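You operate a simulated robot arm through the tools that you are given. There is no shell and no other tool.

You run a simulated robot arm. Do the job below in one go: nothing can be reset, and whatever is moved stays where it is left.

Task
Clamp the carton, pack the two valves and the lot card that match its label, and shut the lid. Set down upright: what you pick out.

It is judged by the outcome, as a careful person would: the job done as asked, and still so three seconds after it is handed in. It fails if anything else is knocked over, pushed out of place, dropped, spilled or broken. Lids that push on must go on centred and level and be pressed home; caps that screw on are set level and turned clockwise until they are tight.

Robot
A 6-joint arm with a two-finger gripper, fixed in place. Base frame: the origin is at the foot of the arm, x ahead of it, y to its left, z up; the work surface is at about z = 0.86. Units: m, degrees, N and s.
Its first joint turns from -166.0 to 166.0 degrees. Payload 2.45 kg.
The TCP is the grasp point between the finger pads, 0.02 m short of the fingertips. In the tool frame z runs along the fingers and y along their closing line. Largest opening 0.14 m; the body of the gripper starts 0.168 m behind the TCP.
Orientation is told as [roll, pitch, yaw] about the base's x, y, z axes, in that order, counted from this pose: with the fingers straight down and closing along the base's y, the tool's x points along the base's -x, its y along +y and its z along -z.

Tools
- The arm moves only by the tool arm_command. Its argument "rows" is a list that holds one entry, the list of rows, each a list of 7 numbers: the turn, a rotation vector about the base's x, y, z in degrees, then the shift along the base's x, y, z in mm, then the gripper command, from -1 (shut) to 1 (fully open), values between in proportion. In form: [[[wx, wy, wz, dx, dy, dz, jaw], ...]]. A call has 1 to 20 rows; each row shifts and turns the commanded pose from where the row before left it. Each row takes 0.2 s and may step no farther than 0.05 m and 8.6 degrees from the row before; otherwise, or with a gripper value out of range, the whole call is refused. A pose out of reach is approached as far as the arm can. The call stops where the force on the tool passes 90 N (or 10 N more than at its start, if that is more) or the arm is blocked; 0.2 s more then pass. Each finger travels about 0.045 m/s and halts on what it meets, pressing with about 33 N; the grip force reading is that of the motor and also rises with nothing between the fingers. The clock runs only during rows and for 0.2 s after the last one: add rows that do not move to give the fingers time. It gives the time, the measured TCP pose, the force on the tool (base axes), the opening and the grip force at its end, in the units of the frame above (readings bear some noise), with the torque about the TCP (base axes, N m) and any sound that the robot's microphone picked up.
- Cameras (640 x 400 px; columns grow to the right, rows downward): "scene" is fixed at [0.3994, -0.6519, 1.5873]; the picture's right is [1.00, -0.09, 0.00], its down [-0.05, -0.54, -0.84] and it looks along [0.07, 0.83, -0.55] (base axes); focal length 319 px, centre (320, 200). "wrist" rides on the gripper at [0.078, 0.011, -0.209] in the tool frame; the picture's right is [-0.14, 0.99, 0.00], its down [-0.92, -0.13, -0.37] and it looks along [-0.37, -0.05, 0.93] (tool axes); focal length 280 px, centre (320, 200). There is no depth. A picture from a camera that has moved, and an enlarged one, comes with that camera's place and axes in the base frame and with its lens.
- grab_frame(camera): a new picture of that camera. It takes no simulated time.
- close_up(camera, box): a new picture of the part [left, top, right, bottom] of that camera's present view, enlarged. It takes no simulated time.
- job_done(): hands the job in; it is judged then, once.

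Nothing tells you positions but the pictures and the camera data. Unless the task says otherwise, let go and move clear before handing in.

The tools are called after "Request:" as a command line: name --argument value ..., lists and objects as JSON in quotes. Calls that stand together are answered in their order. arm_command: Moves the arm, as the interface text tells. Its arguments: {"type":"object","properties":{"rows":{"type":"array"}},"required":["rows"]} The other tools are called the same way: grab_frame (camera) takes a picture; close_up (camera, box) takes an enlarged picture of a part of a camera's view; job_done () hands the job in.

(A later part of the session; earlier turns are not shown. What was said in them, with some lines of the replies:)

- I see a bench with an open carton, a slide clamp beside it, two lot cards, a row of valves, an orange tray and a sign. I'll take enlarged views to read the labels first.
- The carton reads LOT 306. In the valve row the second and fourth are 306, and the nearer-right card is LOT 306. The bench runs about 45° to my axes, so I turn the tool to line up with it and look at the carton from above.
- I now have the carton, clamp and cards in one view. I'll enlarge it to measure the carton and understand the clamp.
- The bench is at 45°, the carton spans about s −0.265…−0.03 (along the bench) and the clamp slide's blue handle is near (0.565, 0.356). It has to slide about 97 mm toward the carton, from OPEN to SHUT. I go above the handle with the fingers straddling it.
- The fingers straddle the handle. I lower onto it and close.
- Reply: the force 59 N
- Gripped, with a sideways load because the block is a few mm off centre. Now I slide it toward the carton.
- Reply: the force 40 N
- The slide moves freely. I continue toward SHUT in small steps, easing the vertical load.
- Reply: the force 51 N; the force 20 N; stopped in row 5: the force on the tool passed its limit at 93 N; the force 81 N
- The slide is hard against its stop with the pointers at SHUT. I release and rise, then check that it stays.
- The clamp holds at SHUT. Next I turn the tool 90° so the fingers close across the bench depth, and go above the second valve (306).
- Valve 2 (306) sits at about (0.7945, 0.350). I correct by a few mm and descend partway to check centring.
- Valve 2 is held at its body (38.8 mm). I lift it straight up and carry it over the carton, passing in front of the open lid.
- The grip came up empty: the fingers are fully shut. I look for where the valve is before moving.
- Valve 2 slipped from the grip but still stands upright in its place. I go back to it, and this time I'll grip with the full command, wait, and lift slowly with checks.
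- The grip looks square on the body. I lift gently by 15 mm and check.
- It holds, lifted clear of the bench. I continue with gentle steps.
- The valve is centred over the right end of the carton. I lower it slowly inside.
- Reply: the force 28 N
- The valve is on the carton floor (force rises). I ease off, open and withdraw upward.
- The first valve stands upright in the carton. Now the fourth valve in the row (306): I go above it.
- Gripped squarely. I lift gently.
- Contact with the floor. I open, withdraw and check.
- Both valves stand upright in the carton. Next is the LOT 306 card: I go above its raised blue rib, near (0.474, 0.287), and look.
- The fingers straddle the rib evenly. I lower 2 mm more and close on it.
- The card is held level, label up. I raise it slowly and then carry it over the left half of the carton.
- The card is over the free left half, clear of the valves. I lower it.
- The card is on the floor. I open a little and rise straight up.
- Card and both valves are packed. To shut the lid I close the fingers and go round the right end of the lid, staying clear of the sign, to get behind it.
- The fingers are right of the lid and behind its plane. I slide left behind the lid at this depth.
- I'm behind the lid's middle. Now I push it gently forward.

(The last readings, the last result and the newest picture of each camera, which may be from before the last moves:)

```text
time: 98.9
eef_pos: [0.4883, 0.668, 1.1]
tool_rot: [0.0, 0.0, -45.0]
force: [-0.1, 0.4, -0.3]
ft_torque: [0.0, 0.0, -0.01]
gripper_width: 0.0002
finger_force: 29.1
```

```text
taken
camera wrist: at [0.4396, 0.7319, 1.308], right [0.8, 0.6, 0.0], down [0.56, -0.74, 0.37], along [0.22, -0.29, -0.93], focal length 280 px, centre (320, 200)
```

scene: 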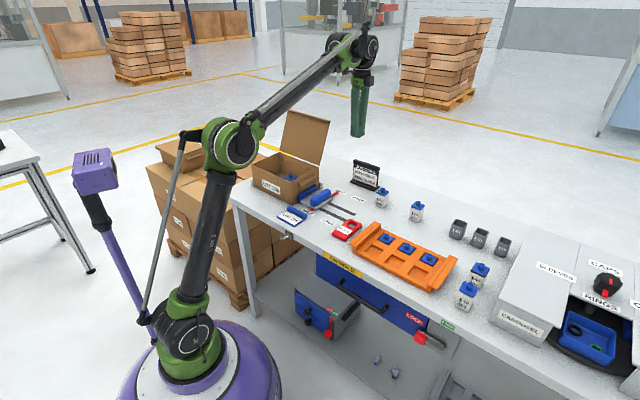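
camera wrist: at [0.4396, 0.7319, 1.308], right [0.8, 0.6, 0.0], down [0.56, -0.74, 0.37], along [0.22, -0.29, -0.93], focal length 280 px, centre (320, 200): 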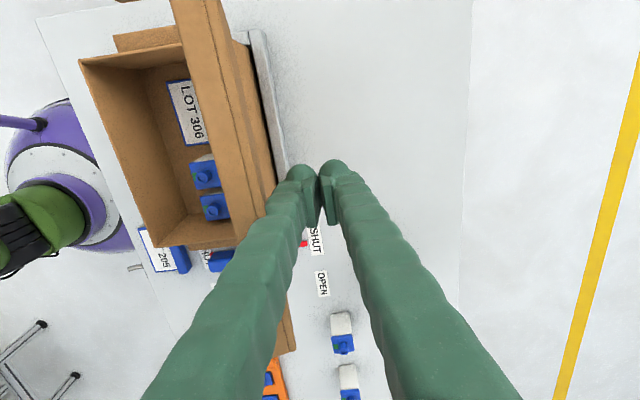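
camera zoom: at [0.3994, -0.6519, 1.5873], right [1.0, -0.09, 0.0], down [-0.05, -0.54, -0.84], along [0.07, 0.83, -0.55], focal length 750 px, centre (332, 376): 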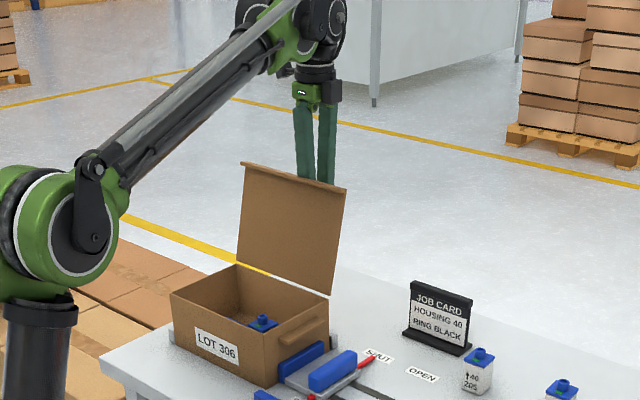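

The lid follows with almost no force. I continue.

Request:
arm_command --rows '[[[0, 0, 0, -8, -8, 0, -1], [0, 0, 0, -8, -8, 0, -1], [0, 0, 0, -8, -8, 0, -1], [0, 0, 0, -8, -8, 0, -1], [0, 0, 0, -8, -8, 0, -1], [0, 0, 0, 0, 0, 0, -1]]]'

Request:
close_up --camera "scene" --box '[230, 40, 400, 210]'

Request:
grab_frame --camera "wrist"

```text
time: 100.3
eef_pos: [0.4463, 0.6291, 1.0991]
tool_rot: [-0.1, 0.0, -45.1]
force: [-0.7, 1.2, -0.1]
ft_torque: [-0.02, 0.02, 0.0]
gripper_width: 0.0
finger_force: 29.6
```

```text
2.35 times, centred on (315, 125) of scene
camera zoom: at [0.3994, -0.6519, 1.5873], right [1.0, -0.09, 0.0], down [-0.05, -0.54, -0.84], along [0.07, 0.83, -0.55], focal length 750 px, centre (332, 376)
```

zoom: 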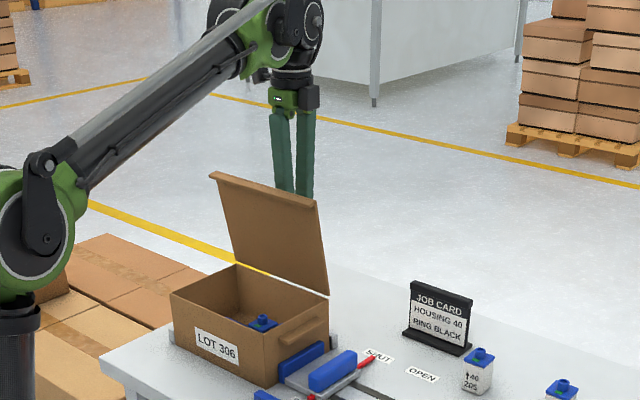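

```text
taken
camera wrist: at [0.3991, 0.6919, 1.3081], right [0.8, 0.6, 0.0], down [0.56, -0.74, 0.37], along [0.22, -0.29, -0.93], focal length 280 px, centre (320, 200)
```

wrist: 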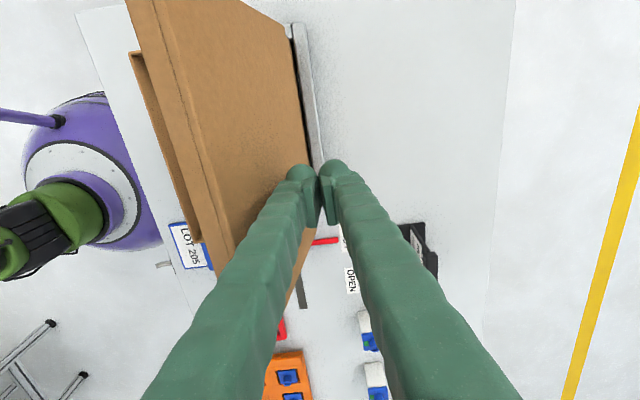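

The lid is past vertical and stays against the fingers. I follow it over and down.

Request:
arm_command --rows '[[[0, 0, 0, -8, -8, 0, -1], [0, 0, 0, -8, -8, 0, -1], [0, 0, 0, -8, -8, 0, -1], [0, 0, 0, -8, -8, 0, -1], [0, 0, 0, -8, -8, 0, -1], [0, 0, 0, -8, -8, 0, -1], [0, 0, 0, 0, 0, 0, -1]]]'

Request:
close_up --camera "scene" --box '[230, 40, 400, 210]'

Request:
grab_frame --camera "wrist"

```text
time: 101.9
eef_pos: [0.4003, 0.5814, 1.0994]
tool_rot: [0.0, 0.0, -45.0]
force: [-0.1, 0.8, 0.9]
ft_torque: [0.01, -0.02, 0.01]
gripper_width: 0.0001
finger_force: 29.5
```

```text
2.35 times, centred on (315, 125) of scene
camera zoom: at [0.3994, -0.6519, 1.5873], right [1.0, -0.09, 0.0], down [-0.05, -0.54, -0.84], along [0.07, 0.83, -0.55], focal length 750 px, centre (332, 376)
```

zoom: 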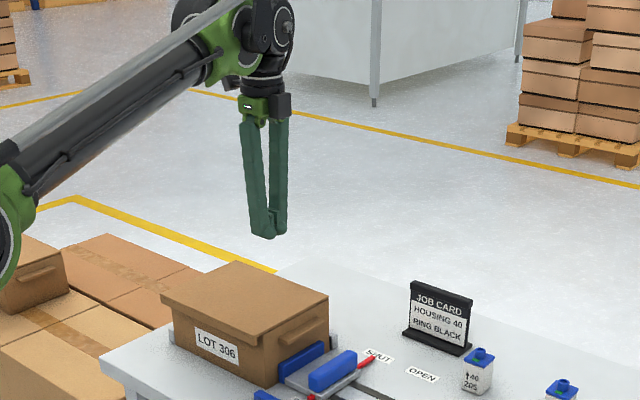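

```text
taken
camera wrist: at [0.3513, 0.644, 1.308], right [0.8, 0.6, 0.0], down [0.56, -0.74, 0.37], along [0.22, -0.29, -0.93], focal length 280 px, centre (320, 200)
```

wrist: 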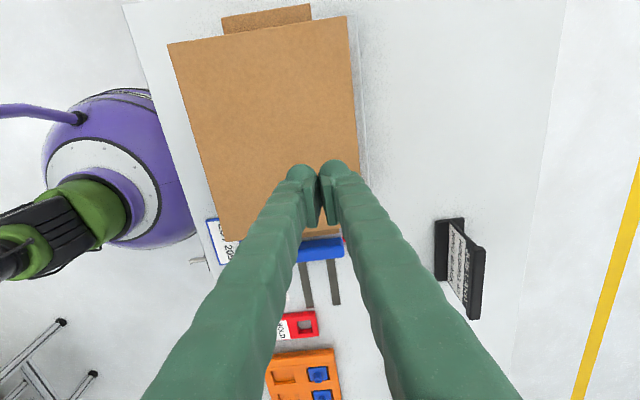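

The lid swung down on its own. I look closely at whether it is fully seated.

Request:
close_up --camera "scene" --box '[245, 140, 335, 210]'

Request:
close_up --camera "wrist" --box '[150, 0, 400, 260]'

```text
5.71 times, centred on (290, 175) of scene
camera zoom: at [0.3994, -0.6519, 1.5873], right [1.0, -0.09, 0.0], down [-0.05, -0.54, -0.84], along [0.07, 0.83, -0.55], focal length 1822 px, centre (491, 343)
```

zoom: 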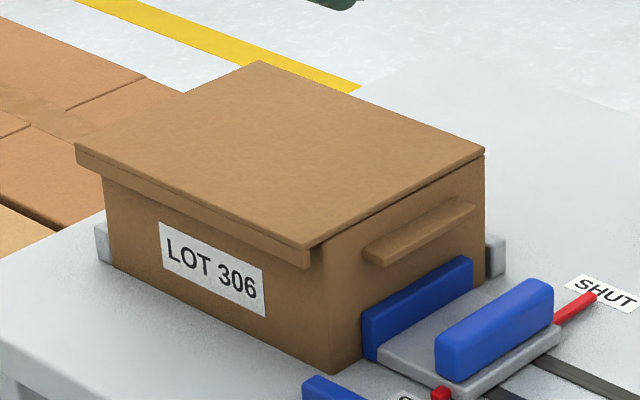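

```text
1.54 times, centred on (275, 130) of wrist
camera zoom: at [0.3513, 0.644, 1.308], right [0.8, 0.6, 0.0], down [0.56, -0.74, 0.37], along [0.22, -0.29, -0.93], focal length 431 px, centre (389, 308)
```

zoom: 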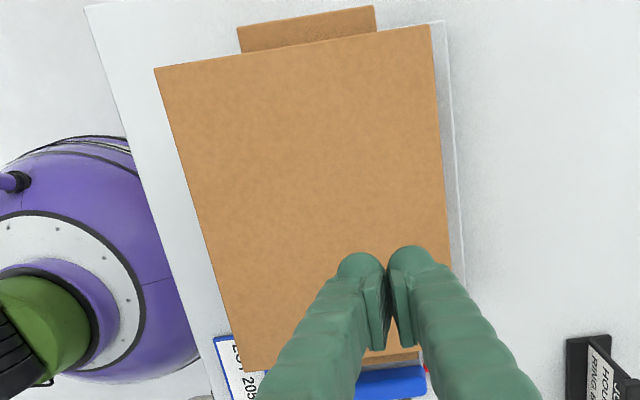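

The lid lies on the carton. To be sure it is home I press down with closed fingers near its front edge.

Request:
arm_command --rows '[[[0, 0, 0, -25, -17, 0, -1], [0, 0, 0, -25, -17, 0, -1], [0, 0, 0, -26, -16, 0, -1], [0, 0, 0, 0, 0, -35, -1], [0, 0, 0, 0, 0, -30, -1], [0, 0, 0, 0, 0, -15, -1], [0, 0, 0, 0, 0, -10, -1], [0, 0, 0, 0, 0, 0, -1]]]'

Request:
close_up --camera "scene" --box '[230, 120, 350, 210]'

```text
time: 103.7
eef_pos: [0.3231, 0.5303, 1.0102]
tool_rot: [-0.1, 0.0, -45.0]
force: [0.6, 0.0, 1.3]
ft_torque: [-0.01, 0.0, -0.01]
gripper_width: 0.0003
finger_force: 28.9
```

```text
4.44 times, centred on (290, 165) of scene
camera zoom: at [0.3994, -0.6519, 1.5873], right [1.0, -0.09, 0.0], down [-0.05, -0.54, -0.84], along [0.07, 0.83, -0.55], focal length 1417 px, centre (453, 356)
```

zoom: 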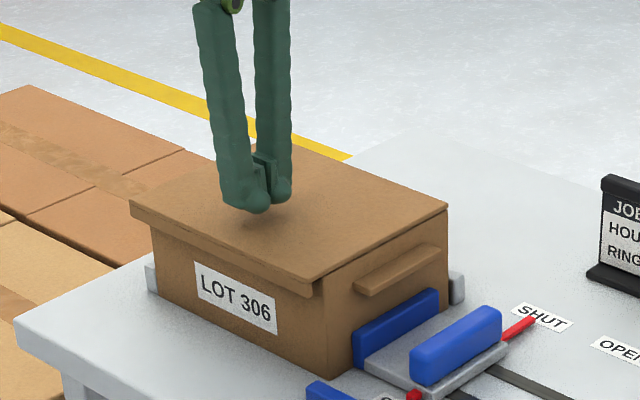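

Request:
arm_command --rows '[[[0, 0, 0, 0, 0, -5, -1], [0, 0, 0, 0, 0, -4, -1], [0, 0, 0, 0, 0, -3, -1], [0, 0, 0, 0, 0, -2, -1], [0, 0, 0, 0, 0, 0, -1]]]'

```text
time: 104.9
eef_pos: [0.3235, 0.531, 0.9959]
tool_rot: [0.0, -0.1, -45.0]
force: [-1.0, 1.4, 2.4]
ft_torque: [0.03, 0.0, 0.0]
gripper_width: 0.0061
finger_force: 29.0
```

Request:
arm_command --rows '[[[0, 0, 0, 0, 0, -1.5, -1], [0, 0, 0, 0, 0, -1.5, -1], [0, 0, 0, 0, 0, 0, -1]]]'

Request:
close_up --camera "scene" --box '[230, 120, 350, 210]'

```text
time: 105.7
eef_pos: [0.3233, 0.5308, 0.9942]
tool_rot: [0.1, 0.0, -45.0]
force: [6.5, 7.5, 34.5]
ft_torque: [0.33, -0.25, -0.01]
gripper_width: 0.0057
finger_force: 29.9
```

```text
4.44 times, centred on (290, 165) of scene
camera zoom: at [0.3994, -0.6519, 1.5873], right [1.0, -0.09, 0.0], down [-0.05, -0.54, -0.84], along [0.07, 0.83, -0.55], focal length 1417 px, centre (453, 356)
```

zoom: 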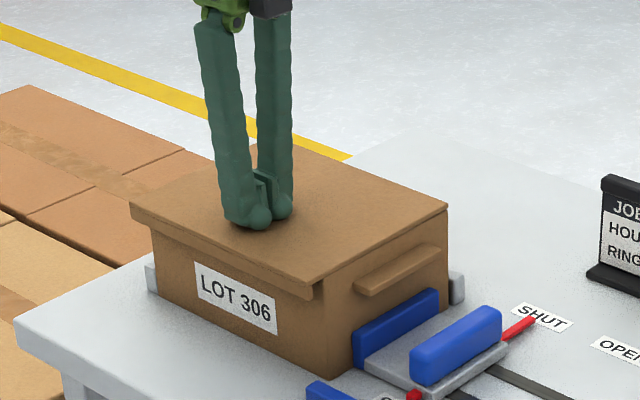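

The lid is solid under 35 N and does not move further, so it is home. I withdraw up and away and check everything.

Request:
arm_command --rows '[[[0, 0, 0, 0, 0, -0.8, -1], [0, 0, 0, 0, 0, 0, -1], [0, 0, 0, 0, 0, 5, -1], [0, 0, 0, 0, 0, 20, -1], [0, 0, 0, 0, 0, 40, -1], [0, 0, 0, 0, 0, 45, -1], [0, 0, 0, 0, 0, 45, -1], [0, 0, 0, 0, 0, 45, -0.5], [0, 0, 0, 0, 0, 45, 0], [0, 0, 0, 20, -30, 45, 0], [0, 0, 0, 20, -30, 0, 0], [0, 0, 0, 20, -30, 0, 0], [0, 0, 0, 0, 0, 0, 0]]]'

Request:
grab_frame --camera "scene"

Request:
close_up --camera "scene" --box '[240, 130, 360, 220]'

Request:
close_up --camera "scene" --box '[340, 150, 520, 320]'

Request:
grab_frame --camera "wrist"

```text
refused: row 10 steps farther than a row can; nothing moved
```

```text
taken
```

scene: 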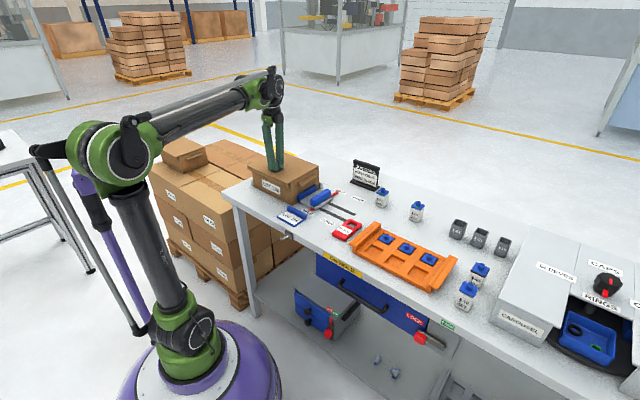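

```text
4.44 times, centred on (300, 175) of scene
camera zoom: at [0.3994, -0.6519, 1.5873], right [1.0, -0.09, 0.0], down [-0.05, -0.54, -0.84], along [0.07, 0.83, -0.55], focal length 1417 px, centre (409, 311)
```

zoom: 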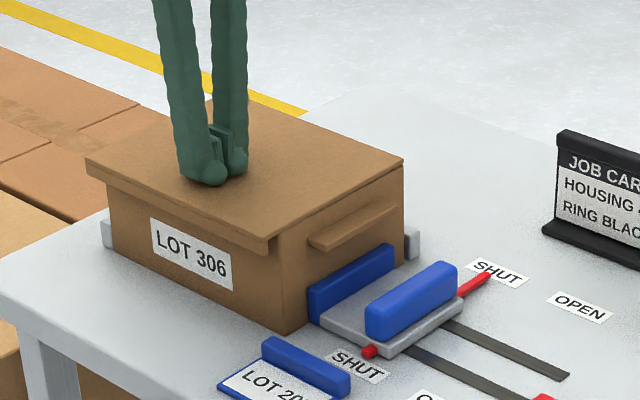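

```text
2.35 times, centred on (430, 235) of scene
camera zoom: at [0.3994, -0.6519, 1.5873], right [1.0, -0.09, 0.0], down [-0.05, -0.54, -0.84], along [0.07, 0.83, -0.55], focal length 750 px, centre (61, 118)
```

zoom: 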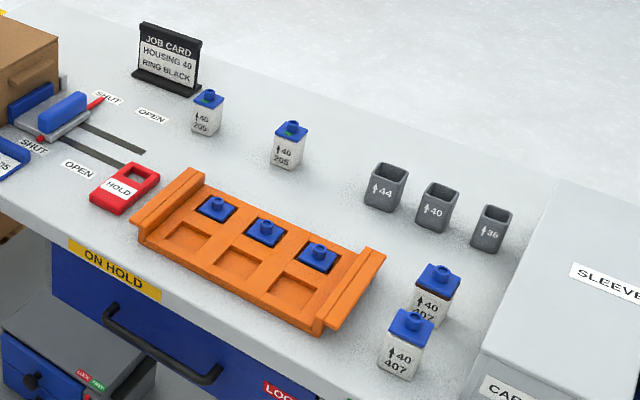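

```text
taken
camera wrist: at [0.2751, 0.5937, 1.2025], right [0.8, 0.6, 0.0], down [0.56, -0.74, 0.37], along [0.22, -0.29, -0.93], focal length 280 px, centre (320, 200)
```

wrist: 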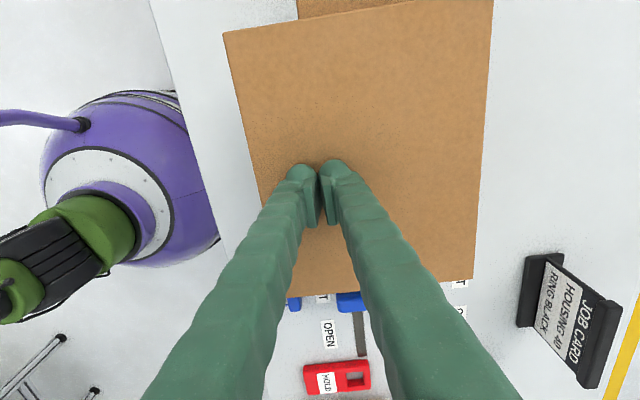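

One row was too long, so nothing moved. I resend the withdrawal with shorter steps.

Request:
arm_command --rows '[[[0, 0, 0, 0, 0, -0.8, -1], [0, 0, 0, 0, 0, 0, -1], [0, 0, 0, 0, 0, 5, -1], [0, 0, 0, 0, 0, 20, -1], [0, 0, 0, 0, 0, 40, -1], [0, 0, 0, 0, 0, 45, -1], [0, 0, 0, 0, 0, 45, -1], [0, 0, 0, 0, 0, 45, -0.5], [0, 0, 0, 0, 0, 45, 0], [0, 0, 0, 20, -30, 20, 0], [0, 0, 0, 20, -30, 0, 0], [0, 0, 0, 20, -30, 0, 0], [0, 0, 0, 0, 0, 0, 0]]]'

Request:
close_up --camera "scene" --box '[240, 130, 360, 220]'

Request:
grab_frame --camera "wrist"

```text
time: 108.5
eef_pos: [0.3825, 0.4405, 1.2578]
tool_rot: [0.0, 0.0, -45.0]
force: [0.6, 0.7, -0.1]
ft_torque: [0.02, 0.0, 0.0]
gripper_width: 0.07
finger_force: 0.2
```

```text
4.44 times, centred on (300, 175) of scene
camera zoom: at [0.3994, -0.6519, 1.5873], right [1.0, -0.09, 0.0], down [-0.05, -0.54, -0.84], along [0.07, 0.83, -0.55], focal length 1417 px, centre (409, 311)
```

zoom: 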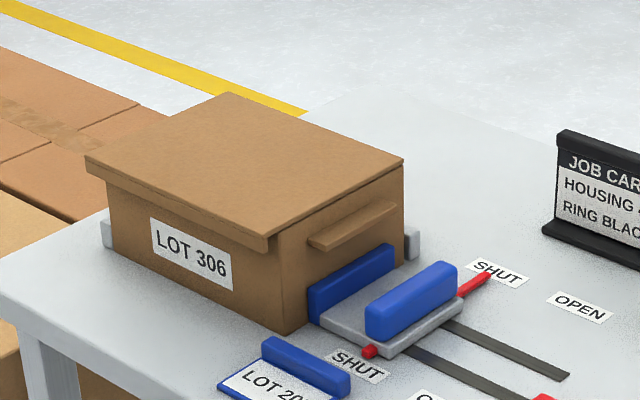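

```text
taken
camera wrist: at [0.3343, 0.5035, 1.4662], right [0.8, 0.6, 0.0], down [0.56, -0.74, 0.37], along [0.22, -0.29, -0.93], focal length 280 px, centre (320, 200)
```

wrist: 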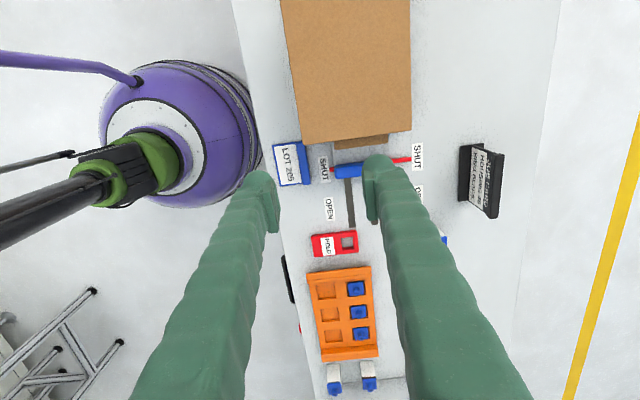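

The lid is down and level, the clamp is at SHUT, both 306 valves and the LOT 306 card are inside, and everything else stands where it was. The arm is clear, so I hand in the job.

Request:
job_done

```text
The job is handed in.
```

The carton is clamped, packed and shut, and I've handed the job in. I haven't had a verdict back.

- **Clamp:** The slide is hard against its stop with both pointers at SHUT, and it stayed there after I let go.
- **Contents:** Both valves marked 306 stand upright in the right half. The LOT 306 card lies flat in the left half with its label up.
- **Lid:** It swung down on its own once pushed past vertical. I then pressed near the front edge to about 35 N and it moved no further.
- **Slip:** The first valve slipped from the grip on my first lift. It stayed standing in its place, shifted by a few millimetres, and I picked it up again more slowly.
- **Everything else:** In the last pictures the remaining valves, the LOT 205 card, the tray and the job card sign were standing where they began.
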